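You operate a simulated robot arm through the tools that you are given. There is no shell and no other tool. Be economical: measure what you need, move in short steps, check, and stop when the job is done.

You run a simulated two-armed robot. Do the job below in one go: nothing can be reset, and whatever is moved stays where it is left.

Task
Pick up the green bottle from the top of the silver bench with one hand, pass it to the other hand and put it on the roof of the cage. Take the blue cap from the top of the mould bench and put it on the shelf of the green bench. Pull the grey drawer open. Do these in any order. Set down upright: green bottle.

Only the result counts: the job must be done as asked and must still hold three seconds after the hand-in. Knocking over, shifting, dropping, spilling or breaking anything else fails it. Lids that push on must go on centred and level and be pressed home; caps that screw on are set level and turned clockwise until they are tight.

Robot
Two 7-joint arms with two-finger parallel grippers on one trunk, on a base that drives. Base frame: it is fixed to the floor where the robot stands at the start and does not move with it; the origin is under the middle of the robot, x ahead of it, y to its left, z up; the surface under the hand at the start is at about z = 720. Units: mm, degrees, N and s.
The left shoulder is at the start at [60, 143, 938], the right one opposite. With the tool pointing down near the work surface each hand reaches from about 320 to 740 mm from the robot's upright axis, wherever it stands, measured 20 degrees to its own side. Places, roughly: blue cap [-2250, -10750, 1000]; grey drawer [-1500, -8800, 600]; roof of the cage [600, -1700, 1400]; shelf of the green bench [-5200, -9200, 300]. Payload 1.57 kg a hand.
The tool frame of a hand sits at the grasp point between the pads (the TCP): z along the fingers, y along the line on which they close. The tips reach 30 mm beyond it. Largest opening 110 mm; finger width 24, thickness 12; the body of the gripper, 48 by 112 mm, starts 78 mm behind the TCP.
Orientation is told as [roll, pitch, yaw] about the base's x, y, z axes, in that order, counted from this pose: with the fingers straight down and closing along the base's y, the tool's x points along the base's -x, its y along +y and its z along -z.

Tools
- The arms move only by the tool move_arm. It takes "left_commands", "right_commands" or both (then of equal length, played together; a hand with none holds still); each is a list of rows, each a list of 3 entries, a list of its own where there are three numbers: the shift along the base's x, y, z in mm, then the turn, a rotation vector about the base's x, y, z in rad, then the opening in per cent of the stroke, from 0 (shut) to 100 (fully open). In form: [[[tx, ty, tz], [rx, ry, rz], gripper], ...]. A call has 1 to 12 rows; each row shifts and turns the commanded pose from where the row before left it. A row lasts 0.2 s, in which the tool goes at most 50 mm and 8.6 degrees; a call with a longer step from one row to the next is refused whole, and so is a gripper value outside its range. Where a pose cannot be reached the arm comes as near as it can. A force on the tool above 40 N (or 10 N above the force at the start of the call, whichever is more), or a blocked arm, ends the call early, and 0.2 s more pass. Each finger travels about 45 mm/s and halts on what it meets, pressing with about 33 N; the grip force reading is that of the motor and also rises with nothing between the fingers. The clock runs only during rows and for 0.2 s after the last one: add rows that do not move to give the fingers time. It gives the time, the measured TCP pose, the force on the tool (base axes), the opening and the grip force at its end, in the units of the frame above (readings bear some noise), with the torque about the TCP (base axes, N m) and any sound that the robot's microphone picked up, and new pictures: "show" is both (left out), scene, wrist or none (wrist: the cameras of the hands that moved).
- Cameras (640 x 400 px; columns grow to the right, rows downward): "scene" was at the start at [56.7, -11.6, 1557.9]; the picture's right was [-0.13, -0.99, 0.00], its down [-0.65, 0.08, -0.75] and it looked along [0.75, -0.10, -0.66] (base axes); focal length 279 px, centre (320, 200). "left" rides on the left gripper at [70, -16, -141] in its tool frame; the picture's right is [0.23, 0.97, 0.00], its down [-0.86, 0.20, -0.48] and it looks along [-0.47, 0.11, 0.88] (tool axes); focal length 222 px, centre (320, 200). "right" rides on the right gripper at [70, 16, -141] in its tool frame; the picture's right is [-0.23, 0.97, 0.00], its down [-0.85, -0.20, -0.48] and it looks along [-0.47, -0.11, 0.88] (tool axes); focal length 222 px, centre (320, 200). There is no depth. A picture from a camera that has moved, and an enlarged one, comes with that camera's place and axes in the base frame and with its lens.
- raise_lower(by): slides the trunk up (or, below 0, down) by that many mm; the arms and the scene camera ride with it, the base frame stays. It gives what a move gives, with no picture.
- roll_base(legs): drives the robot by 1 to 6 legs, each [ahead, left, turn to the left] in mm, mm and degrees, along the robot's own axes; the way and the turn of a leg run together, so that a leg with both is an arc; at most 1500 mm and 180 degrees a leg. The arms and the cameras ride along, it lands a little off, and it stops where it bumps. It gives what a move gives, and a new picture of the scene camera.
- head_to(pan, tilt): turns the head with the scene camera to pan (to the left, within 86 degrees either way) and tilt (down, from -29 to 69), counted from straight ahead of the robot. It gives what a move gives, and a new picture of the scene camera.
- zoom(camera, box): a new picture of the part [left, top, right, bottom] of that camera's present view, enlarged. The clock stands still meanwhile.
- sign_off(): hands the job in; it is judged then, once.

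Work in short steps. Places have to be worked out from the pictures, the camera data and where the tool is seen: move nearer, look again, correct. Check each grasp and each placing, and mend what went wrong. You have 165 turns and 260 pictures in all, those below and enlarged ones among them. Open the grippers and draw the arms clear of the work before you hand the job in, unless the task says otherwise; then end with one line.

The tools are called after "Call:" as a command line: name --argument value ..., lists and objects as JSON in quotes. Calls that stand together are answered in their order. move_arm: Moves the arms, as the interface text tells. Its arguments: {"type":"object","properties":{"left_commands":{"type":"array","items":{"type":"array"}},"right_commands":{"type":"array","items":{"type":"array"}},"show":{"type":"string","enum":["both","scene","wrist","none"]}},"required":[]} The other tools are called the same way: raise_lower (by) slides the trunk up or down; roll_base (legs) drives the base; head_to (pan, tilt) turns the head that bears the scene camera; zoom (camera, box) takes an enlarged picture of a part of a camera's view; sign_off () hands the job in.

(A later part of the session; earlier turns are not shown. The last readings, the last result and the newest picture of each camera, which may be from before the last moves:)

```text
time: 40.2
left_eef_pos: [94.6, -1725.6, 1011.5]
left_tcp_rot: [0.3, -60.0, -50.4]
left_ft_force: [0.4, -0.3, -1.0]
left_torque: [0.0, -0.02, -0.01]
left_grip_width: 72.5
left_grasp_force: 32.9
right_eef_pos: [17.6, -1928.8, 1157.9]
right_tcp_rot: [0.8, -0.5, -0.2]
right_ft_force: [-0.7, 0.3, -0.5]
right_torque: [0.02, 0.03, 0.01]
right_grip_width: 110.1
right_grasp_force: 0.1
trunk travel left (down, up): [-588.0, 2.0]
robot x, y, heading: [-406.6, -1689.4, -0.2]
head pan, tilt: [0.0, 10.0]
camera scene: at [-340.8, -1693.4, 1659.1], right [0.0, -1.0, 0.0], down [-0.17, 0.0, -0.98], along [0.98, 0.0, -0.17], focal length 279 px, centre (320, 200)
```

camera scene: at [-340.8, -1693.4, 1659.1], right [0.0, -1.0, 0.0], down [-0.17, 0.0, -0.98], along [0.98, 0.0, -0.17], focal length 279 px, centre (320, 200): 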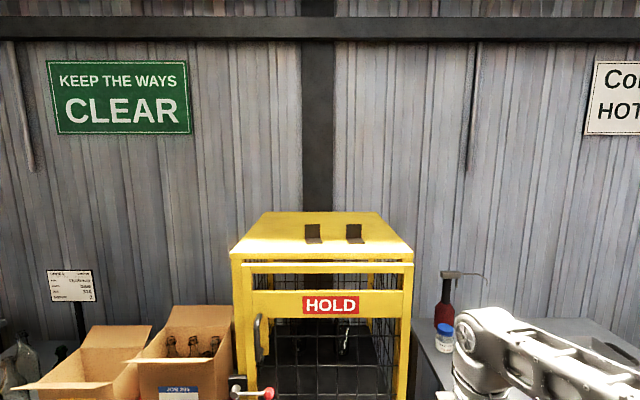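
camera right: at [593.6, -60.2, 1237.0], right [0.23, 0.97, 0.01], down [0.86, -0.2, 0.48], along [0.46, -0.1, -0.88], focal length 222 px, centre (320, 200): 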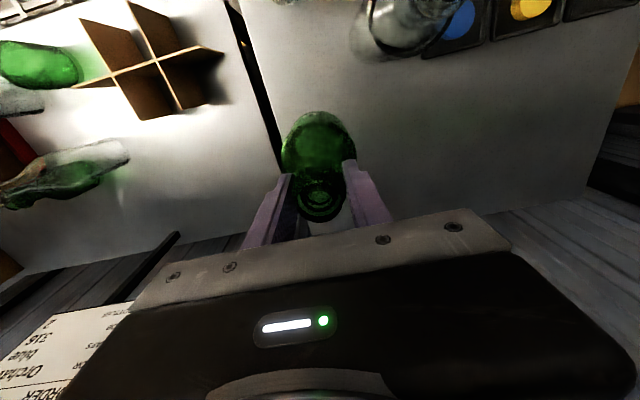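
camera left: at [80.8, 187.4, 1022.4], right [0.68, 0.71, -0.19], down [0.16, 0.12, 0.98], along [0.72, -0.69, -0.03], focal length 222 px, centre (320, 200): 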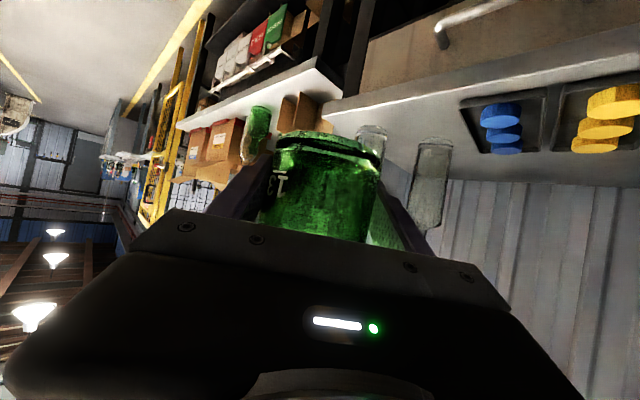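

Cage roof: front edge about x 334, y from -1928 to -1463, brackets at y ≈ -1669 and -1797; a free spot is about [410, -1560]. I raise the left hand with the bottle here in free space to see what height it reaches.

Call:
move_arm --left_commands '[[[-5, 12, 42], [0, 0, 0], 0], [[-5, 12, 42], [0, 0, 0], 0], [[-5, 12, 42], [0, 0, 0], 0], [[-5, 12, 42], [0, 0, 0], 0], [[-5, 12, 42], [0, 0, 0], 0], [[-5, 12, 42], [0, 0, 0], 0], [[-5, 12, 42], [0, 0, 0], 0], [[-5, 12, 42], [0, 0, 0], 0], [[-5, 10, 42], [0, 0, 0], 0], [[-5, 10, 42], [0, 0, 0], 0], [[0, 0, 42], [0, 0, 0], 0], [[0, 0, 0], [0, 0, 0], 0]]'

```text
time: 42.8
left_eef_pos: [44.7, -1608.7, 1473.1]
left_tcp_rot: [0.3, -60.1, -50.4]
left_ft_force: [0.6, -0.4, -2.3]
left_torque: [-0.04, 0.0, -0.02]
left_grip_width: 72.2
left_grasp_force: 32.8
right_eef_pos: [17.6, -1929.3, 1158.0]
right_tcp_rot: [0.8, -0.5, -0.3]
right_ft_force: [0.0, -0.7, -0.8]
right_torque: [-0.01, -0.02, -0.04]
right_grip_width: 110.0
right_grasp_force: 0.1
trunk travel left (down, up): [-588.0, 2.0]
robot x, y, heading: [-408.6, -1693.3, -0.1]
head pan, tilt: [0.0, 10.0]
camera scene: at [-341.0, -1692.5, 1659.2], right [0.0, -1.0, 0.0], down [-0.17, 0.0, -0.98], along [0.98, 0.0, -0.17], focal length 279 px, centre (320, 200)
camera left: at [-68.0, -1498.7, 1485.0], right [0.67, 0.71, -0.19], down [0.16, 0.12, 0.98], along [0.72, -0.69, -0.03], focal length 222 px, centre (320, 200)
```

scene: 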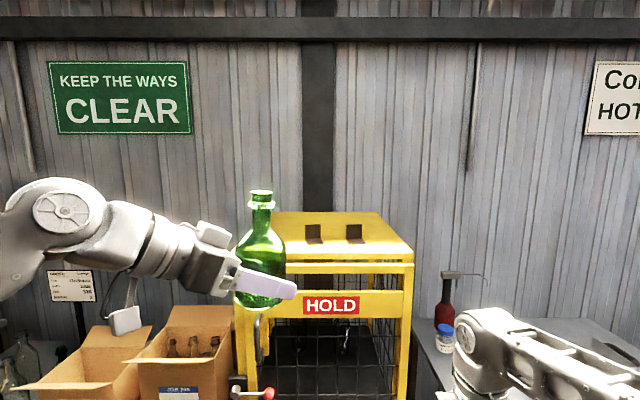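
left: 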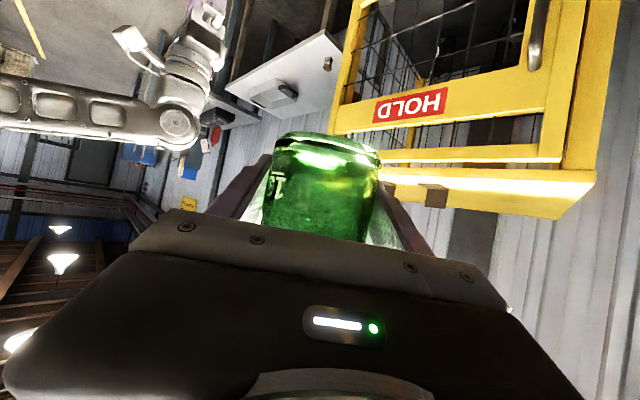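

It reaches 1473 without complaint. I zoom to measure how far the base lies under the fingertips.

Call:
zoom --camera "scene" --box '[190, 180, 350, 320]'

```text
2.86 times, centred on (270, 250) of scene
camera zoom: at [-341.0, -1692.5, 1659.2], right [0.0, -1.0, 0.0], down [-0.17, 0.0, -0.98], along [0.98, 0.0, -0.17], focal length 798 px, centre (463, 57)
```

zoom: 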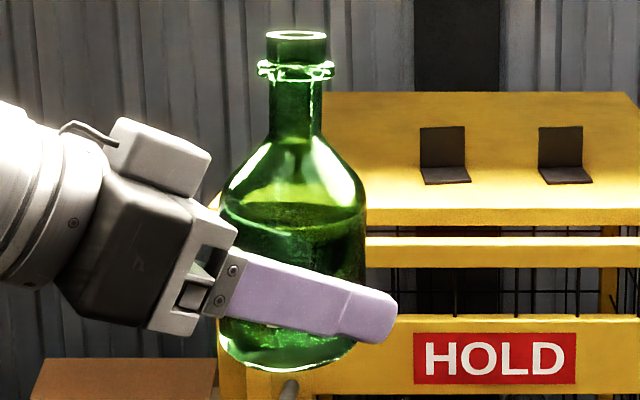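

The bottle seems to lean a few degrees to the robot's right. I check the left camera for lean in the other direction.

Call:
zoom --camera "left" --box '[220, 110, 420, 260]'

```text
2.67 times, centred on (320, 185) of left
camera zoom: at [-68.0, -1498.7, 1485.0], right [0.67, 0.71, -0.19], down [0.16, 0.12, 0.98], along [0.72, -0.69, -0.03], focal length 592 px, centre (320, 240)
```

zoom: 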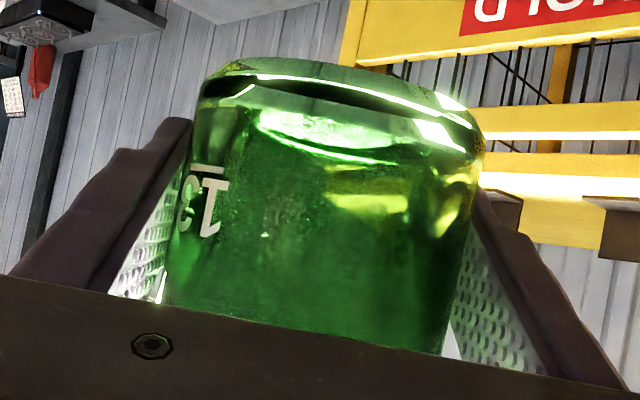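

The lean is about 5° along the hand's pointing direction, so I tip the hand 5° up about the closing axis to make the bottle upright, then recheck.

Call:
move_arm --left_commands '[[[0, 0, 0], [-0.034, -0.028, 0], 0], [[0, 0, 0], [-0.034, -0.028, 0], 0], [[0, 0, 0], [0, 0, 0], 0]]' --show "none"

Call:
zoom --camera "scene" --box '[190, 180, 350, 320]'

Call:
zoom --camera "left" --box '[220, 110, 420, 260]'

```text
time: 43.6
left_eef_pos: [45.4, -1608.6, 1473.0]
left_tcp_rot: [0.2, -65.2, -50.3]
left_ft_force: [0.0, 0.5, -3.9]
left_torque: [-0.04, -0.03, 0.03]
left_grip_width: 72.1
left_grasp_force: 33.1
right_eef_pos: [16.5, -1929.1, 1157.0]
right_tcp_rot: [0.9, -0.5, -0.3]
right_ft_force: [-0.3, 0.0, 0.1]
right_torque: [-0.02, -0.01, 0.03]
right_grip_width: 109.8
right_grasp_force: 0.0
trunk travel left (down, up): [-588.0, 2.0]
robot x, y, heading: [-407.1, -1690.7, -0.1]
head pan, tilt: [0.0, 10.0]
```

```text
2.86 times, centred on (270, 250) of scene
camera zoom: at [-340.8, -1693.4, 1659.2], right [0.0, -1.0, 0.0], down [-0.17, 0.0, -0.98], along [0.98, 0.0, -0.17], focal length 798 px, centre (463, 57)
```

zoom: 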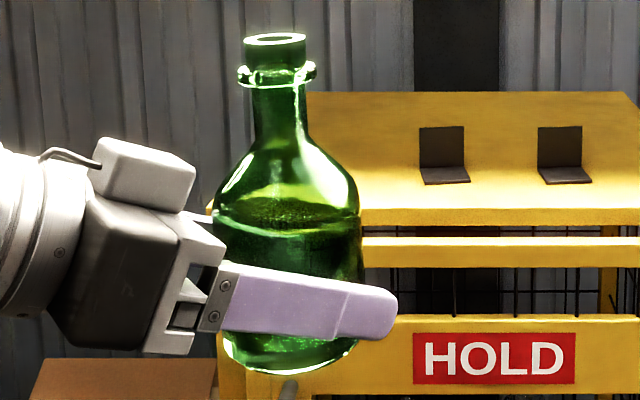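

```text
2.67 times, centred on (320, 185) of left
camera zoom: at [-67.5, -1499.0, 1470.6], right [0.69, 0.7, -0.2], down [0.1, 0.18, 0.98], along [0.72, -0.69, 0.05], focal length 592 px, centre (320, 240)
```

zoom: 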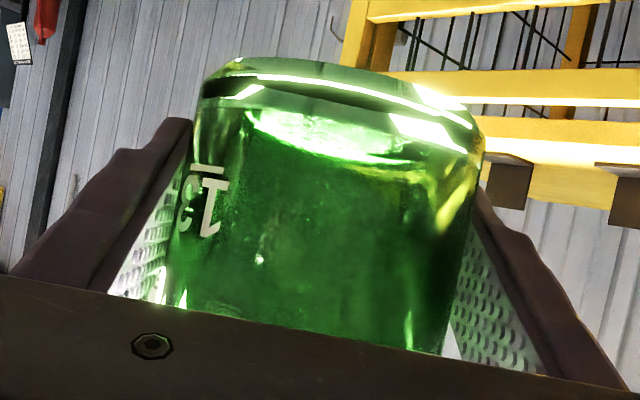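

Upright now; the base is just level with the fingertips. I drive so the bottle comes near the roof front, in two stages.

Call:
roll_base --legs '[[230, 48, 0]]'

Call:
head_to --pan 0 --tilt 25

Call:
zoom --camera "left" --box '[0, 0, 640, 400]'

```text
time: 45.4
left_eef_pos: [279.5, -1561.6, 1472.0]
left_tcp_rot: [0.1, -65.0, -50.1]
left_ft_force: [0.9, 0.0, -3.3]
left_torque: [-0.01, -0.01, -0.03]
left_grip_width: 72.4
left_grasp_force: 32.9
right_eef_pos: [249.2, -1882.4, 1156.5]
right_tcp_rot: [0.9, -0.5, -0.2]
right_ft_force: [0.9, 0.1, -0.4]
right_torque: [-0.01, 0.03, 0.01]
right_grip_width: 110.1
right_grasp_force: 0.1
trunk travel left (down, up): [-588.0, 2.0]
robot x, y, heading: [-177.1, -1644.7, -0.2]
head pan, tilt: [0.0, 10.0]
camera scene: at [-107.2, -1645.5, 1659.1], right [0.0, -1.0, 0.0], down [-0.17, 0.0, -0.98], along [0.98, 0.0, -0.17], focal length 279 px, centre (320, 200)
```

scene: 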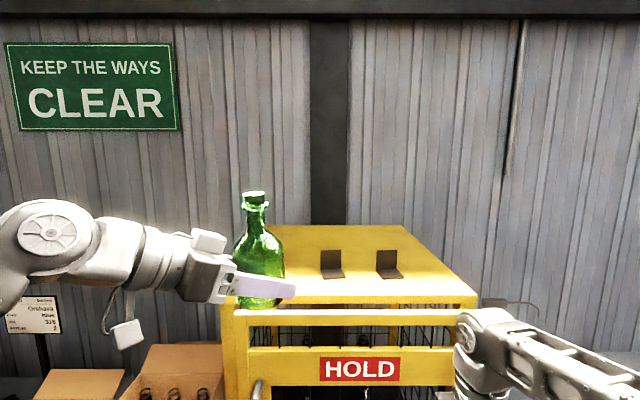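

```text
time: 46.2
left_eef_pos: [278.0, -1561.6, 1473.4]
left_tcp_rot: [0.2, -65.1, -50.2]
left_ft_force: [1.5, 0.2, -2.6]
left_torque: [0.0, -0.02, 0.03]
left_grip_width: 72.4
left_grasp_force: 33.5
right_eef_pos: [248.5, -1882.4, 1157.2]
right_tcp_rot: [0.8, -0.5, -0.3]
right_ft_force: [-0.9, -0.1, -0.4]
right_torque: [0.01, 0.0, 0.0]
right_grip_width: 110.1
right_grasp_force: 0.1
trunk travel left (down, up): [-588.0, 2.0]
robot x, y, heading: [-174.5, -1647.2, -0.3]
head pan, tilt: [0.0, 25.0]
camera scene: at [-109.7, -1645.9, 1634.9], right [0.0, -1.0, 0.0], down [-0.42, 0.0, -0.91], along [0.91, 0.0, -0.42], focal length 279 px, centre (320, 200)
```

scene: 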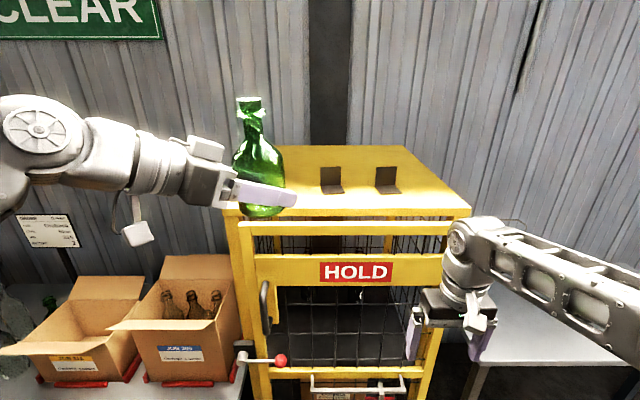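

```text
1.00 times, centred on (320, 200) of left (not enlarged: the box is as wide or as high as the picture)
camera zoom: at [164.3, -1451.2, 1470.6], right [0.69, 0.7, -0.2], down [0.1, 0.18, 0.98], along [0.72, -0.69, 0.05], focal length 222 px, centre (320, 200)
```

zoom: 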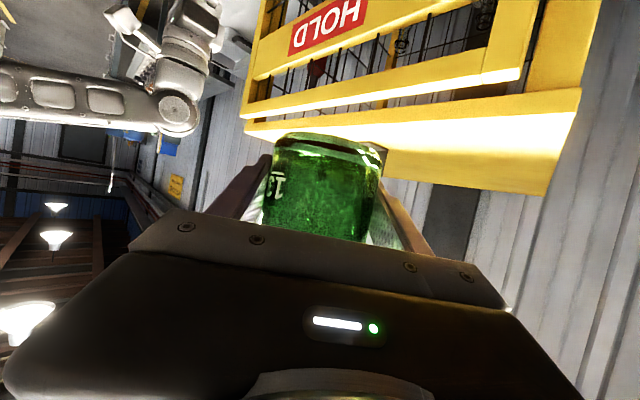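

Triangulation puts the roof at z ≈ 1367, front edge x ≈ 420, y -1965…-1447, brackets near [516, -1678]. The right hand would bump the cage, so I fold it back, and extend the left hand 68 mm while lowering it to z 1430.

Call:
move_arm --left_commands '[[[11.3, 0, -7], [0, 0, 0], 0], [[11.3, 0, -7], [0, 0, 0], 0], [[11.3, 0, -7], [0, 0, 0], 0], [[11.3, 0, -7], [0, 0, 0], 0], [[11.3, 0, -7], [0, 0, 0], 0], [[11.3, 0, -7], [0, 0, 0], 0], [[0, 0, 0], [0, 0, 0], 0]]' --right_commands '[[[-27, -39, -9], [0, 0, 0], 100], [[-27, -39, -9], [0, 0, 0], 100], [[-27, -39, -9], [0, 0, 0], 100], [[-27, -39, -9], [0, 0, 0], 100], [[-27, -39, -9], [0, 0, 0], 100], [[-27, -39, -9], [0, 0, 0], 100], [[0, 0, 0], [0, 0, 0], 100]]' --show "scene"

```text
time: 47.8
left_eef_pos: [344.4, -1560.8, 1431.3]
left_tcp_rot: [0.1, -65.1, -50.2]
left_ft_force: [0.3, 0.2, -3.3]
left_torque: [-0.01, 0.0, 0.0]
left_grip_width: 72.3
left_grasp_force: 32.9
right_eef_pos: [85.3, -2115.2, 1103.8]
right_tcp_rot: [0.8, -0.5, -0.2]
right_ft_force: [-0.9, 0.1, -0.2]
right_torque: [-0.02, 0.0, 0.01]
right_grip_width: 109.8
right_grasp_force: 0.1
trunk travel left (down, up): [-588.0, 2.0]
robot x, y, heading: [-174.8, -1643.8, -0.4]
head pan, tilt: [0.0, 25.0]
camera scene: at [-109.5, -1645.3, 1634.8], right [0.0, -1.0, 0.0], down [-0.42, 0.0, -0.91], along [0.91, 0.0, -0.42], focal length 279 px, centre (320, 200)
```

scene: 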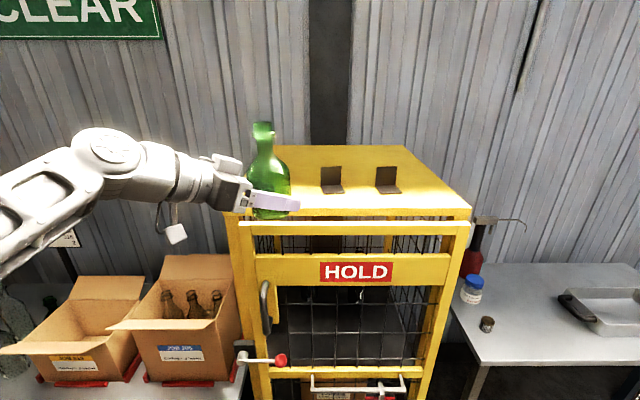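

Path is clear. I drive ahead 150 mm so the bottle comes over the roof.

Call:
roll_base --legs '[[150, 0, 0]]'

Call:
zoom --camera "scene" --box '[190, 100, 430, 280]'

Call:
zoom --camera "left" --box '[0, 0, 640, 400]'

```text
time: 49.1
left_eef_pos: [496.8, -1562.2, 1429.9]
left_tcp_rot: [0.0, -64.9, -50.1]
left_ft_force: [0.6, 0.2, -4.5]
left_torque: [-0.01, 0.0, -0.01]
left_grip_width: 72.2
left_grasp_force: 32.8
right_eef_pos: [238.7, -2115.3, 1103.8]
right_tcp_rot: [0.7, -0.4, -0.3]
right_ft_force: [0.3, 0.2, 0.1]
right_torque: [-0.05, 0.05, 0.02]
right_grip_width: 110.0
right_grasp_force: 0.1
trunk travel left (down, up): [-588.0, 2.0]
robot x, y, heading: [-26.4, -1644.0, 0.3]
head pan, tilt: [0.0, 25.0]
camera scene: at [42.7, -1646.2, 1634.7], right [0.0, -1.0, 0.0], down [-0.42, 0.0, -0.91], along [0.91, 0.0, -0.42], focal length 279 px, centre (320, 200)
```

scene: 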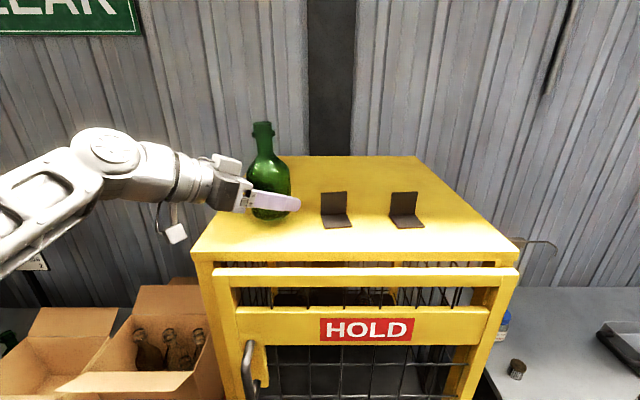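

```text
2.22 times, centred on (310, 190) of scene
camera zoom: at [42.7, -1646.2, 1634.7], right [0.0, -1.0, 0.0], down [-0.42, 0.0, -0.91], along [0.91, 0.0, -0.42], focal length 620 px, centre (342, 222)
```

zoom: 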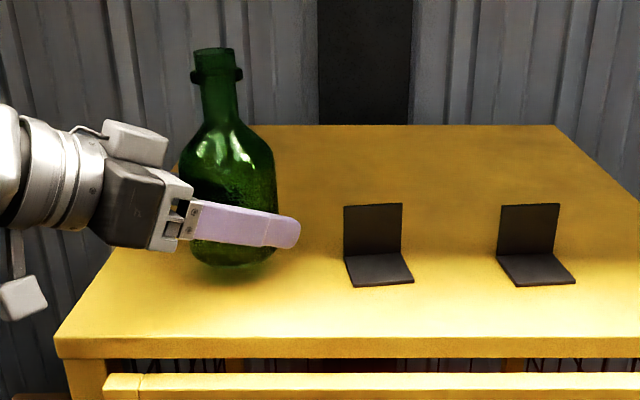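

```text
1.00 times, centred on (320, 200) of left (not enlarged: the box is as wide or as high as the picture)
camera zoom: at [383.7, -1451.7, 1427.8], right [0.68, 0.7, -0.21], down [0.11, 0.18, 0.98], along [0.72, -0.69, 0.05], focal length 222 px, centre (320, 200)
```

zoom: 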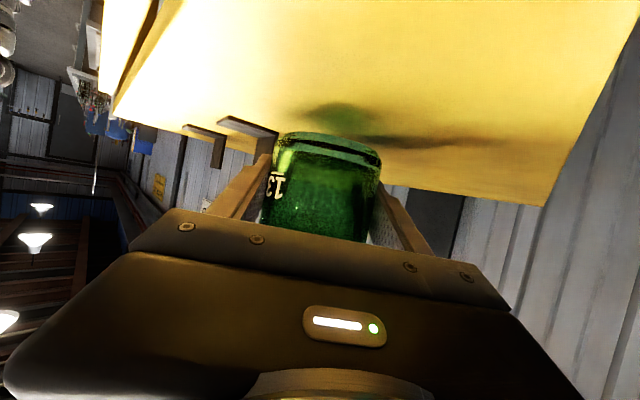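

The bottle is above the roof, about 35–40 mm up, clear of the brackets. I lower in steps, watching the force.

Call:
move_arm --left_commands '[[[0, 0, -12], [0, 0, 0], 0], [[0, 0, -10], [0, 0, 0], 0], [[0, 0, -4], [0, 0, 0], 0], [[0, 0, 0], [0, 0, 0], 0]]' --show "none"

Call:
zoom --camera "left" --box '[200, 60, 440, 260]'

```text
time: 50.1
left_eef_pos: [494.9, -1560.9, 1408.6]
left_tcp_rot: [0.5, -65.5, -50.4]
left_ft_force: [8.9, 2.3, 27.9]
left_torque: [0.0, -0.06, -0.24]
left_grip_width: 72.1
left_grasp_force: 32.8
right_eef_pos: [236.3, -2115.7, 1104.9]
right_tcp_rot: [0.9, -0.5, -0.4]
right_ft_force: [0.7, -0.3, 0.2]
right_torque: [-0.02, 0.02, 0.01]
right_grip_width: 109.9
right_grasp_force: 0.0
trunk travel left (down, up): [-588.0, 2.0]
robot x, y, heading: [-24.3, -1644.8, -0.1]
head pan, tilt: [0.0, 25.0]
```

```text
2.00 times, centred on (320, 160) of left
camera zoom: at [381.8, -1451.3, 1405.1], right [0.68, 0.7, -0.2], down [0.1, 0.19, 0.98], along [0.72, -0.69, 0.06], focal length 444 px, centre (320, 280)
```

zoom: 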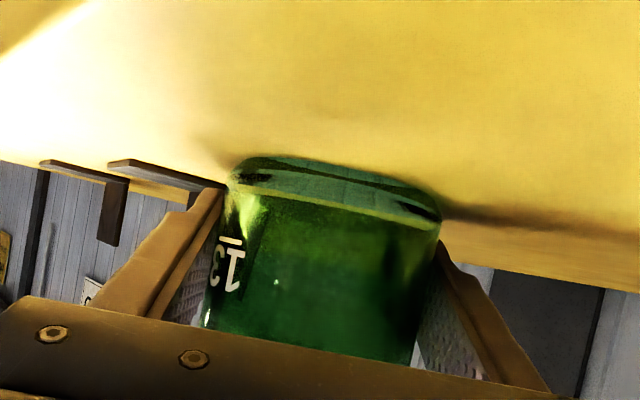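

Contact: about 30 N upward at z 1408, and the base meets its reflection on the roof. I ease up 3 mm to lighten the load and view from the scene.

Call:
move_arm --left_commands '[[[0, 0, -1], [0, 0, 0], 0], [[0, 0, 0], [0, 0, 0], 0]]' --show "none"

Call:
zoom --camera "scene" --box '[190, 100, 390, 260]'

```text
time: 50.7
left_eef_pos: [496.1, -1560.9, 1407.2]
left_tcp_rot: [0.7, -65.4, -50.4]
left_ft_force: [5.6, 1.2, 28.0]
left_torque: [-0.05, 0.08, -0.17]
left_grip_width: 72.3
left_grasp_force: 32.1
right_eef_pos: [236.9, -2114.9, 1103.4]
right_tcp_rot: [0.8, -0.6, -0.4]
right_ft_force: [0.6, -0.4, 0.2]
right_torque: [0.02, -0.01, -0.02]
right_grip_width: 110.0
right_grasp_force: 0.0
trunk travel left (down, up): [-588.0, 2.0]
robot x, y, heading: [-26.5, -1644.7, -0.1]
head pan, tilt: [0.0, 25.0]
```

```text
2.50 times, centred on (290, 180) of scene
camera zoom: at [39.3, -1646.4, 1635.0], right [0.0, -1.0, 0.0], down [-0.42, 0.0, -0.91], along [0.91, 0.0, -0.42], focal length 698 px, centre (395, 250)
```

zoom: 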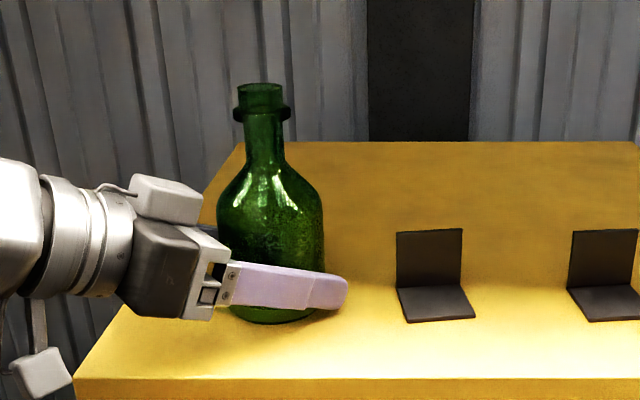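

The bottle stands upright on the roof, contact carried by the bottle. I open the left hand.

Call:
move_arm --left_commands '[[[0, 0, 0], [0, 0, 0], 72], [[0, 0, 0], [0, 0, 0], 76], [[0, 0, 0], [0, 0, 0], 82], [[0, 0, 0], [0, 0, 0], 90], [[0, 0, 0], [0, 0, 0], 100], [[0, 0, 0], [0, 0, 0], 100]]' --show "scene"

Call:
zoom --camera "left" --box '[160, 60, 480, 260]'

```text
time: 52.1
left_eef_pos: [495.0, -1560.5, 1403.4]
left_tcp_rot: [0.1, -65.1, -50.0]
left_ft_force: [3.9, 8.7, 11.9]
left_torque: [-0.39, 0.24, -0.07]
left_grip_width: 103.1
left_grasp_force: 0.0
right_eef_pos: [237.1, -2114.6, 1103.3]
right_tcp_rot: [0.7, -0.6, -0.3]
right_ft_force: [0.5, -0.1, 0.6]
right_torque: [-0.04, -0.02, 0.0]
right_grip_width: 110.1
right_grasp_force: 0.0
trunk travel left (down, up): [-588.0, 2.0]
robot x, y, heading: [-22.9, -1645.6, -0.1]
head pan, tilt: [0.0, 25.0]
camera scene: at [40.1, -1644.6, 1634.8], right [0.0, -1.0, 0.0], down [-0.42, 0.0, -0.91], along [0.91, 0.0, -0.42], focal length 279 px, centre (320, 200)
```

scene: 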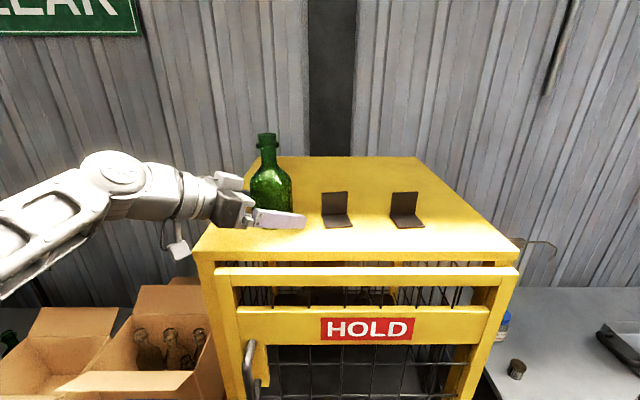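

```text
2.00 times, centred on (320, 160) of left
camera zoom: at [381.5, -1450.2, 1401.0], right [0.69, 0.7, -0.21], down [0.11, 0.18, 0.98], along [0.72, -0.69, 0.05], focal length 444 px, centre (320, 280)
```

zoom: 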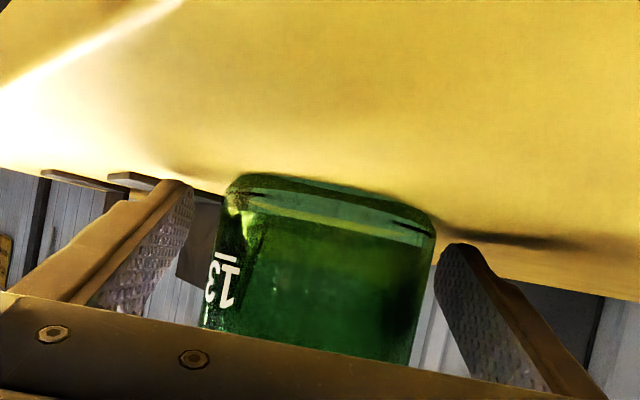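

Released; hand shows slight roof contact. I withdraw straight back along the finger axis.

Call:
move_arm --left_commands '[[[0, 0, 3], [0, 0, 0], 100], [[-11.5, 14, 9], [0, 0, 0], 100], [[-17, 21, 12], [0, 0, 0], 100], [[-17, 21, 12], [0, 0, 0], 100], [[-17, 21, 12], [0, 0, 0], 100], [[-17, 21, 12], [0, 0, 0], 100], [[0, 0, 0], [0, 0, 0], 100]]'

Call:
zoom --camera "scene" --box '[190, 100, 390, 260]'

```text
time: 53.7
left_eef_pos: [416.7, -1463.6, 1464.9]
left_tcp_rot: [0.2, -65.0, -50.2]
left_ft_force: [0.6, -1.0, -0.6]
left_torque: [-0.01, -0.01, 0.01]
left_grip_width: 110.0
left_grasp_force: 0.1
right_eef_pos: [238.1, -2115.4, 1104.1]
right_tcp_rot: [0.9, -0.5, -0.3]
right_ft_force: [-0.3, -0.2, 0.0]
right_torque: [0.01, -0.02, 0.0]
right_grip_width: 109.9
right_grasp_force: 0.2
trunk travel left (down, up): [-588.0, 2.0]
robot x, y, heading: [-21.7, -1646.3, -0.3]
head pan, tilt: [0.0, 25.0]
camera scene: at [40.9, -1646.6, 1634.8], right [0.0, -1.0, 0.0], down [-0.42, 0.0, -0.91], along [0.91, 0.0, -0.42], focal length 279 px, centre (320, 200)
camera left: at [302.1, -1353.3, 1461.8], right [0.68, 0.7, -0.2], down [0.1, 0.18, 0.98], along [0.72, -0.69, 0.05], focal length 222 px, centre (320, 200)
```

scene: 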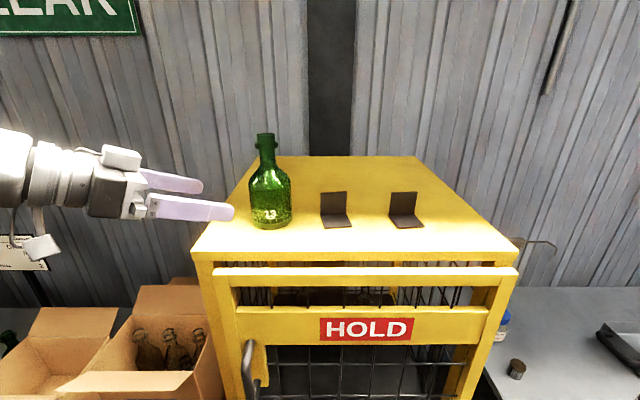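
left: 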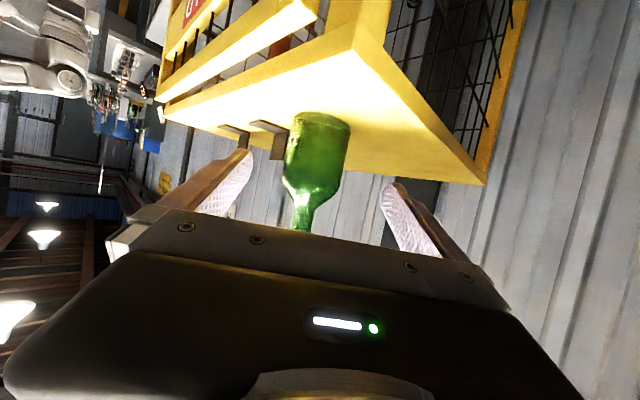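

```text
2.50 times, centred on (290, 180) of scene
camera zoom: at [40.9, -1646.6, 1634.8], right [0.0, -1.0, 0.0], down [-0.42, 0.0, -0.91], along [0.91, 0.0, -0.42], focal length 698 px, centre (395, 250)
```

zoom: 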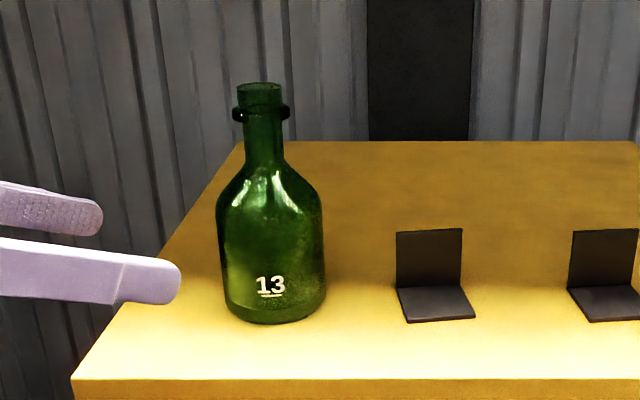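

Bottle "13" stands upright on the roof. I back off and turn to face down the hall (-y).

Call:
roll_base --legs '[[-550, 0, 0], [0, 0, -90]]'

Call:
head_to --pan 0 --tilt 8

```text
time: 60.7
left_eef_pos: [-394.8, -2085.3, 1464.3]
left_tcp_rot: [0.2, -65.2, -140.6]
left_ft_force: [0.2, -1.5, -0.5]
left_torque: [0.01, 0.0, -0.03]
left_grip_width: 110.0
left_grasp_force: 0.0
right_eef_pos: [-1046.3, -1903.6, 1103.5]
right_tcp_rot: [0.9, -0.4, -90.7]
right_ft_force: [0.3, 0.4, 0.6]
right_torque: [0.02, 0.01, -0.02]
right_grip_width: 110.1
right_grasp_force: 0.1
trunk travel left (down, up): [-588.0, 2.0]
robot x, y, heading: [-574.2, -1644.8, -90.4]
head pan, tilt: [0.0, 25.0]
camera scene: at [-571.4, -1707.2, 1634.8], right [-1.0, 0.01, 0.0], down [0.0, 0.42, -0.91], along [-0.01, -0.91, -0.42], focal length 279 px, centre (320, 200)
```

scene: 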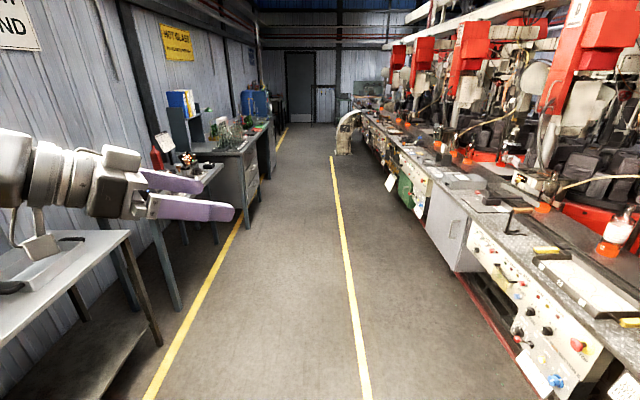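

```text
time: 61.5
left_eef_pos: [-394.7, -2085.5, 1463.9]
left_tcp_rot: [0.3, -65.0, -140.6]
left_ft_force: [0.4, -0.3, 0.4]
left_torque: [-0.03, 0.01, 0.0]
left_grip_width: 110.2
left_grasp_force: 0.1
right_eef_pos: [-1046.5, -1904.2, 1104.4]
right_tcp_rot: [0.7, -0.4, -90.5]
right_ft_force: [1.1, 1.1, -0.8]
right_torque: [-0.01, -0.03, 0.01]
right_grip_width: 110.1
right_grasp_force: 0.1
trunk travel left (down, up): [-588.0, 2.0]
robot x, y, heading: [-571.8, -1645.9, -90.3]
head pan, tilt: [0.0, 8.0]
camera scene: at [-571.4, -1707.7, 1662.4], right [-1.0, 0.01, 0.0], down [0.0, 0.14, -0.99], along [-0.01, -0.99, -0.14], focal length 279 px, centre (320, 200)
```

scene: 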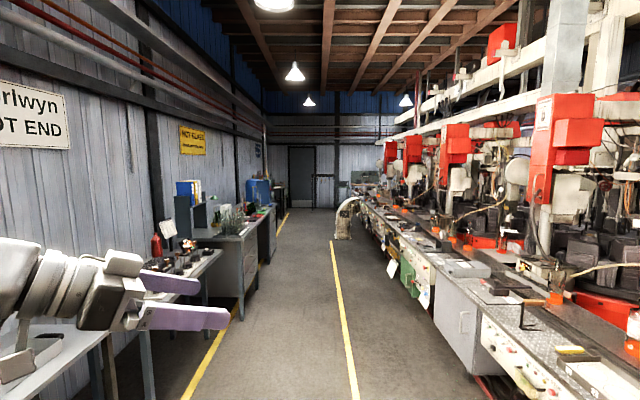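

The aisle runs on towards -y. First I turn the left hand back to fingers-down and lower it, to travel compactly.

Call:
move_arm --left_commands '[[[0, 0, -40], [0, 0, 0.1454], 100], [[0, 0, -40], [0, 0, 0.1454], 100], [[0, 0, -40], [0, 0, 0.1454], 100], [[0, 0, -40], [0, 0, 0.1454], 100], [[0, 0, -40], [0, 0, 0.1454], 100], [[0, 0, -30], [0, 0, 0.1454], 100], [[0, 0, -20], [0.1418, 0, 0], 100], [[0, 0, -10], [0.1418, 0, 0], 100], [[0, 0, 0], [0.1418, 0, 0], 100], [[0, 0, 0], [0.1418, 0, 0], 100], [[0, 0, 0], [0.1418, 0, 0], 100], [[0, 0, 0], [0.1418, 0, 0], 100]]' --show "none"

Call:
move_arm --left_commands '[[[0, 0, 0], [0.1418, 0, 0], 100], [[0, 0, 0], [0.1418, 0, 0], 100], [[0, 0, 0], [0, 0, 0], 100]]' --show "none"

Call:
roll_base --legs '[[1500, -50, 0], [1500, 0, 0]]'

```text
time: 64.1
left_eef_pos: [-393.5, -2087.4, 1204.2]
left_tcp_rot: [-0.2, -16.3, -90.2]
left_ft_force: [-0.4, 0.3, -0.3]
left_torque: [0.0, 0.01, 0.0]
left_grip_width: 110.0
left_grasp_force: 0.0
right_eef_pos: [-1044.1, -1904.0, 1103.9]
right_tcp_rot: [0.8, -0.5, -90.5]
right_ft_force: [0.3, -0.1, -1.3]
right_torque: [0.03, -0.04, -0.01]
right_grip_width: 110.3
right_grasp_force: 0.1
trunk travel left (down, up): [-588.0, 2.0]
robot x, y, heading: [-575.1, -1646.9, -90.3]
head pan, tilt: [0.0, 8.0]
```

```text
time: 64.9
left_eef_pos: [-396.8, -2086.6, 1189.8]
left_tcp_rot: [-2.8, -4.5, -90.7]
left_ft_force: [-0.5, -0.2, 0.0]
left_torque: [-0.01, 0.02, -0.03]
left_grip_width: 110.2
left_grasp_force: 0.0
left hand out of reach, approached as far as the arm can: row 2
right_eef_pos: [-1046.1, -1903.3, 1103.8]
right_tcp_rot: [0.8, -0.6, -90.6]
right_ft_force: [0.1, -0.1, 1.3]
right_torque: [0.0, 0.02, 0.04]
right_grip_width: 109.8
right_grasp_force: 0.1
trunk travel left (down, up): [-588.0, 2.0]
robot x, y, heading: [-574.8, -1645.3, -90.4]
head pan, tilt: [0.0, 8.0]
```

```text
refused: leg 1 is longer than a leg can be; nothing moved
```

Leg was slightly too long; I drive in legs of 1400 mm along the middle of the aisle.

Call:
roll_base --legs '[[1400, 60, 0], [1400, 0, 0], [1400, 0, 0]]'

```text
time: 85.0
left_eef_pos: [-343.6, -6273.8, 1189.9]
left_tcp_rot: [-2.8, -4.6, -90.5]
left_ft_force: [-0.3, 0.8, 0.1]
left_torque: [0.01, 0.01, 0.0]
left_grip_width: 110.2
left_grasp_force: 0.1
right_eef_pos: [-992.7, -6092.5, 1104.1]
right_tcp_rot: [0.8, -0.5, -90.3]
right_ft_force: [-0.3, -0.5, -0.8]
right_torque: [0.02, 0.0, 0.0]
right_grip_width: 110.1
right_grasp_force: 0.1
trunk travel left (down, up): [-588.0, 2.0]
robot x, y, heading: [-522.0, -5830.6, -90.1]
head pan, tilt: [0.0, 8.0]
camera scene: at [-520.8, -5895.2, 1662.4], right [-1.0, 0.0, 0.0], down [0.0, 0.14, -0.99], along [0.0, -0.99, -0.14], focal length 279 px, centre (320, 200)
```

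scene: 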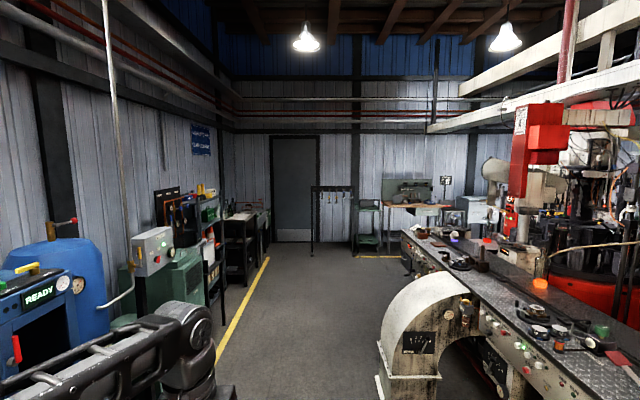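

Continuing down the aisle, a bit to the left to clear the white duct.

Call:
roll_base --legs '[[1200, 200, 0], [900, 0, 0]]'

Call:
head_to --pan -50 --tilt 20

```text
time: 95.5
left_eef_pos: [-160.6, -8385.0, 1189.2]
left_tcp_rot: [-2.8, -4.6, -90.9]
left_ft_force: [0.2, -0.3, 0.3]
left_torque: [0.01, 0.0, 0.0]
left_grip_width: 109.8
left_grasp_force: 0.0
right_eef_pos: [-809.2, -8200.4, 1103.3]
right_tcp_rot: [0.8, -0.5, -90.7]
right_ft_force: [0.7, -1.0, -0.2]
right_torque: [0.0, 0.03, 0.01]
right_grip_width: 110.0
right_grasp_force: 0.0
trunk travel left (down, up): [-588.0, 2.0]
robot x, y, heading: [-336.2, -7937.8, -90.7]
head pan, tilt: [0.0, 8.0]
camera scene: at [-334.0, -8006.2, 1662.4], right [-1.0, 0.01, 0.0], down [0.0, 0.14, -0.99], along [-0.01, -0.99, -0.14], focal length 279 px, centre (320, 200)
```

scene: 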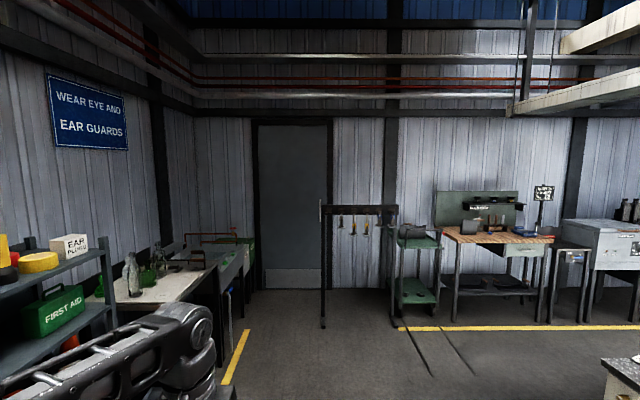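

```text
time: 96.7
left_eef_pos: [-160.1, -8385.9, 1189.1]
left_tcp_rot: [-2.8, -4.6, -90.8]
left_ft_force: [0.2, -0.4, 0.1]
left_torque: [0.01, 0.02, -0.03]
left_grip_width: 109.8
left_grasp_force: 0.0
right_eef_pos: [-808.4, -8200.2, 1104.4]
right_tcp_rot: [0.8, -0.5, -90.7]
right_ft_force: [0.7, 0.0, 0.3]
right_torque: [0.03, -0.01, 0.03]
right_grip_width: 110.1
right_grasp_force: 0.0
trunk travel left (down, up): [-588.0, 2.0]
robot x, y, heading: [-333.9, -7939.5, -90.6]
head pan, tilt: [-50.0, 20.0]
camera scene: at [-404.9, -7972.2, 1642.9], right [-0.64, 0.77, 0.0], down [0.26, 0.22, -0.94], along [-0.73, -0.6, -0.34], focal length 279 px, centre (320, 200)
```

scene: 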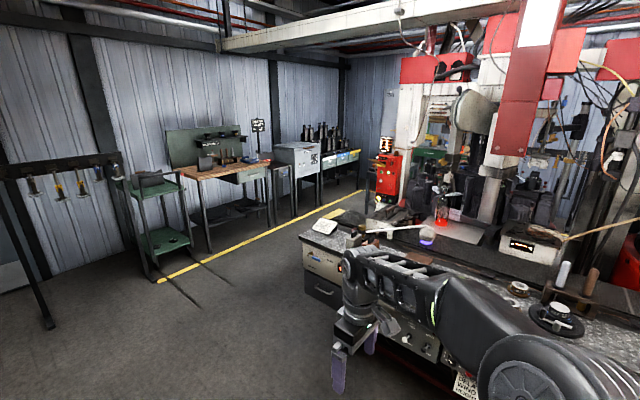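

The grey drawer should be near the end of the machine counter, around (325, 285) in this picture. I zoom on it and on the mould bench area.

Call:
zoom --camera "scene" --box '[270, 200, 430, 320]'

Call:
zoom --camera "scene" --box '[100, 100, 370, 290]'

```text
3.33 times, centred on (350, 260) of scene
camera zoom: at [-404.9, -7972.2, 1642.9], right [-0.64, 0.77, 0.0], down [0.26, 0.22, -0.94], along [-0.73, -0.6, -0.34], focal length 930 px, centre (220, 0)
```

zoom: 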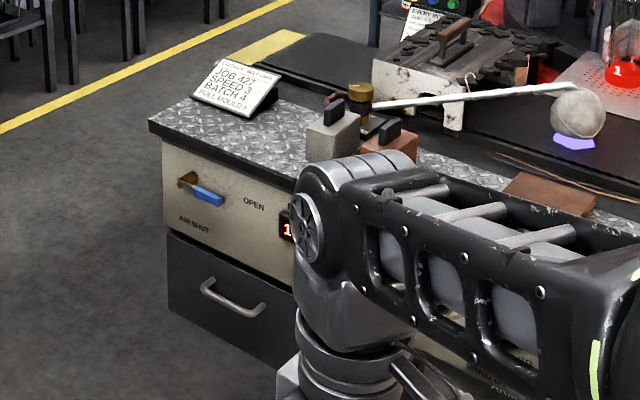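

```text
2.11 times, centred on (235, 195) of scene
camera zoom: at [-404.9, -7972.2, 1642.9], right [-0.64, 0.77, 0.0], down [0.26, 0.22, -0.94], along [-0.73, -0.6, -0.34], focal length 588 px, centre (499, 210)
```

zoom: 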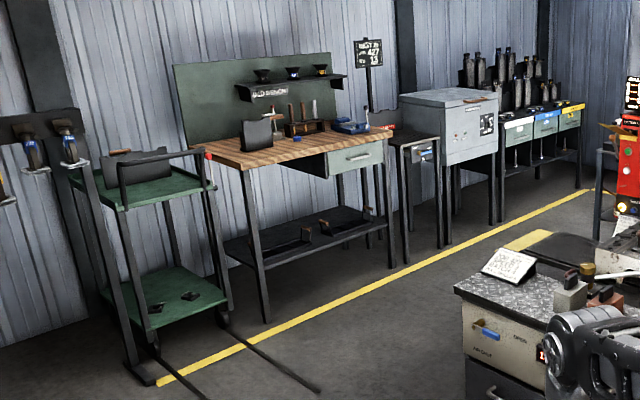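

The grey drawer (dark front, bar handle) faces the aisle (+x), handle at about [-1460, -8810, 610]; a small blue cap sits on the wooden-topped mould bench. I drive to about [-650, -8955] and turn to face -x.

Call:
roll_base --legs '[[1015, -316, 0], [0, 0, -89.4]]'

Call:
head_to --pan -12 --tilt 38

```text
time: 106.0
left_eef_pos: [-1103.2, -9119.7, 1189.6]
left_tcp_rot: [-2.7, -4.6, 179.3]
left_ft_force: [0.2, 0.1, 0.2]
left_torque: [0.02, -0.02, 0.03]
left_grip_width: 110.0
left_grasp_force: 0.0
right_eef_pos: [-918.8, -8471.1, 1103.6]
right_tcp_rot: [0.8, -0.5, 179.4]
right_ft_force: [0.3, -0.8, 0.7]
right_torque: [0.0, 0.0, -0.01]
right_grip_width: 110.1
right_grasp_force: 0.1
trunk travel left (down, up): [-588.0, 2.0]
robot x, y, heading: [-656.2, -8942.4, 179.5]
head pan, tilt: [-50.0, 20.0]
camera scene: at [-686.8, -8871.8, 1642.9], right [0.77, 0.64, 0.0], down [0.22, -0.26, -0.94], along [-0.6, 0.73, -0.34], focal length 279 px, centre (320, 200)
```

scene: 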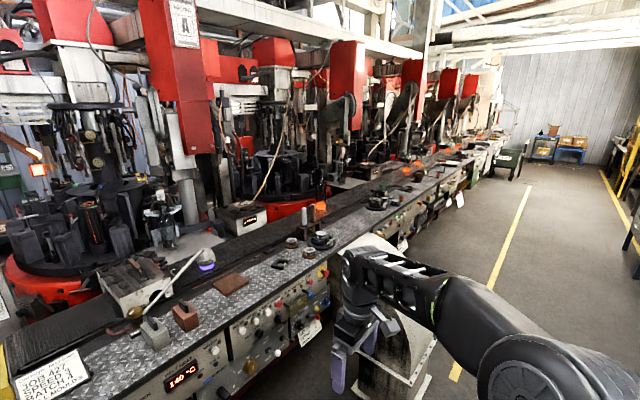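

```text
time: 107.0
left_eef_pos: [-1104.5, -9119.7, 1189.5]
left_tcp_rot: [-2.8, -4.6, 179.2]
left_ft_force: [-0.7, 0.5, -1.7]
left_torque: [0.0, -0.02, 0.0]
left_grip_width: 110.2
left_grasp_force: 0.1
right_eef_pos: [-918.8, -8471.6, 1103.6]
right_tcp_rot: [0.7, -0.5, 179.4]
right_ft_force: [0.0, -0.4, 1.1]
right_torque: [-0.02, 0.02, -0.02]
right_grip_width: 110.2
right_grasp_force: 0.0
trunk travel left (down, up): [-588.0, 2.0]
robot x, y, heading: [-662.8, -8941.5, 179.7]
head pan, tilt: [-12.0, 38.0]
camera scene: at [-711.9, -8925.0, 1614.5], right [0.22, 0.98, 0.0], down [0.6, -0.13, -0.79], along [-0.77, 0.17, -0.62], focal length 279 px, centre (320, 200)
```

scene: 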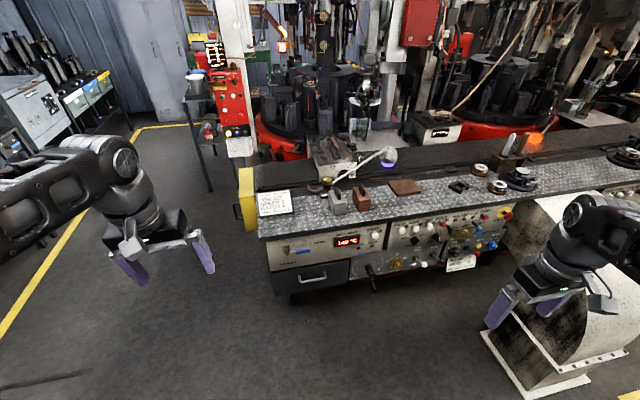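

Two-view estimate of the handle: [-1441, -8794, 612]. I zoom in for its shape.

Call:
zoom --camera "scene" --box '[250, 200, 410, 320]'

Call:
raise_lower --by -300

```text
3.33 times, centred on (330, 260) of scene
camera zoom: at [-711.9, -8925.0, 1614.5], right [0.22, 0.98, 0.0], down [0.6, -0.13, -0.79], along [-0.77, 0.17, -0.62], focal length 930 px, centre (287, 0)
```

zoom: 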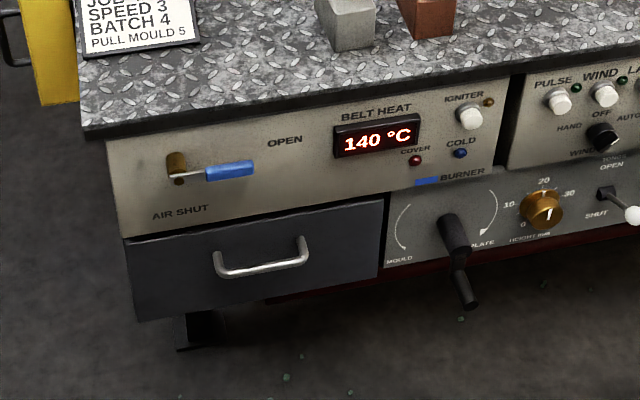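

```text
time: 110.0
left_eef_pos: [-1101.9, -9119.3, 890.2]
left_tcp_rot: [-2.7, -4.7, 179.1]
left_ft_force: [0.1, 0.6, 0.8]
left_torque: [-0.01, 0.02, -0.01]
left_grip_width: 110.1
left_grasp_force: 0.1
right_eef_pos: [-920.4, -8471.0, 804.6]
right_tcp_rot: [0.8, -0.5, 179.5]
right_ft_force: [-0.2, 0.3, -0.1]
right_torque: [0.04, 0.03, -0.02]
right_grip_width: 109.8
right_grasp_force: 0.1
trunk travel left (down, up): [-288.0, 302.0]
robot x, y, heading: [-658.5, -8943.6, 179.6]
head pan, tilt: [-12.0, 38.0]
```

The handle is a horizontal bar ~115 mm wide. I'll grip it from the front with fingers closing vertically: first I yaw the right hand 90°.

Call:
move_arm --right_commands '[[[-10, -10, 0], [0, 0, 0.1428], 100], [[-10, -10, 0], [0, 0, 0.1428], 100], [[-10, -10, 0], [0, 0, 0.1428], 100], [[-10, -10, 0], [0, 0, 0.1428], 100], [[-10, -10, 0], [0, 0, 0.1428], 100], [[-10, -10, 0], [0, 0, 0.1428], 100], [[-10, -10, 0], [0, 0, 0.1428], 100], [[-10, -10, 0], [0, 0, 0.1428], 100], [[-10, -10, 0], [0, 0, 0.1428], 100], [[-10, -10, 0], [0, 0, 0.1428], 100], [[-10, -10, 0], [0, 0, 0.1428], 100], [[0, 0, 0], [0, 0, 0], 100]]' --show "none"

Call:
move_arm --right_commands '[[[0, -10, -10], [0, 0.1428, 0], 80], [[0, -10, -10], [0, 0.1428, 0], 70], [[0, -10, -10], [0, 0.1428, 0], 60], [[0, -10, -10], [0, 0.1428, 0], 60], [[0, -10, -10], [0, 0.1428, 0], 60], [[0, -10, -10], [0, 0.1428, 0], 60], [[0, -10, -10], [0, 0.1428, 0], 60], [[0, -10, -10], [0, 0.1428, 0], 60], [[0, -10, -10], [0, 0.1428, 0], 60], [[0, -10, -10], [0, 0.1428, 0], 60], [[0, -10, -10], [0, 0.1428, 0], 60], [[0, 0, 0], [0, 0, 0], 60]]'

```text
time: 112.6
left_eef_pos: [-1104.2, -9119.8, 890.9]
left_tcp_rot: [-2.8, -4.6, 179.2]
left_ft_force: [0.1, 0.1, -0.2]
left_torque: [-0.03, 0.01, 0.01]
left_grip_width: 110.0
left_grasp_force: 0.1
right_eef_pos: [-1030.0, -8580.1, 803.5]
right_tcp_rot: [0.7, -0.5, -90.4]
right_ft_force: [0.5, 0.2, -0.4]
right_torque: [-0.01, 0.04, 0.01]
right_grip_width: 109.8
right_grasp_force: 0.0
trunk travel left (down, up): [-288.0, 302.0]
robot x, y, heading: [-661.1, -8944.3, 179.5]
head pan, tilt: [-12.0, 38.0]
```

```text
time: 115.2
left_eef_pos: [-1103.5, -9120.3, 890.0]
left_tcp_rot: [-2.8, -4.6, 179.2]
left_ft_force: [0.1, -1.5, 0.0]
left_torque: [0.03, -0.03, 0.0]
left_grip_width: 109.9
left_grasp_force: 0.0
right_eef_pos: [-1145.3, -8593.5, 730.9]
right_tcp_rot: [-86.1, -1.2, -89.0]
right_ft_force: [-0.1, -1.1, 0.5]
right_torque: [0.0, -0.04, -0.02]
right_grip_width: 66.2
right_grasp_force: 0.0
right hand out of reach, approached as far as the arm can: row 5, 6, 7, 8, 9, 10, 11
trunk travel left (down, up): [-288.0, 302.0]
robot x, y, heading: [-660.6, -8941.5, 179.3]
head pan, tilt: [-12.0, 38.0]
camera scene: at [-711.8, -8925.5, 1314.5], right [0.22, 0.98, 0.0], down [0.6, -0.13, -0.79], along [-0.77, 0.17, -0.62], focal length 279 px, centre (320, 200)
camera right: at [-1005.2, -8522.3, 723.8], right [0.07, -0.25, -0.97], down [0.48, -0.84, 0.25], along [-0.88, -0.48, 0.06], focal length 222 px, centre (320, 200)
```

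scene: 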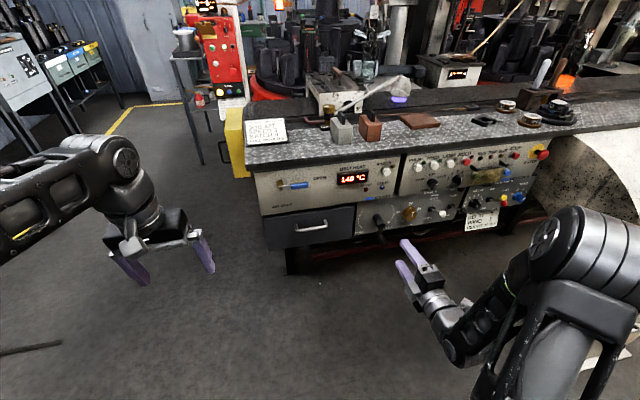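
right: 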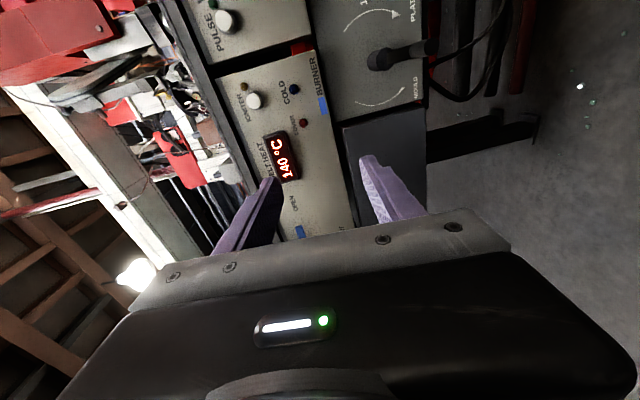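

The hand is now horizontal with vertical closing. I zoom to refine the handle position from this lower camera height.

Call:
zoom --camera "scene" --box '[240, 160, 400, 280]'

```text
3.33 times, centred on (320, 220) of scene
camera zoom: at [-711.8, -8925.5, 1314.5], right [0.22, 0.98, 0.0], down [0.6, -0.13, -0.79], along [-0.77, 0.17, -0.62], focal length 930 px, centre (320, 133)
```

zoom: 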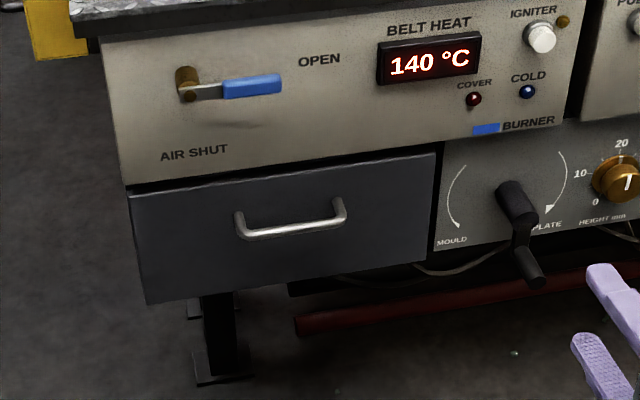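

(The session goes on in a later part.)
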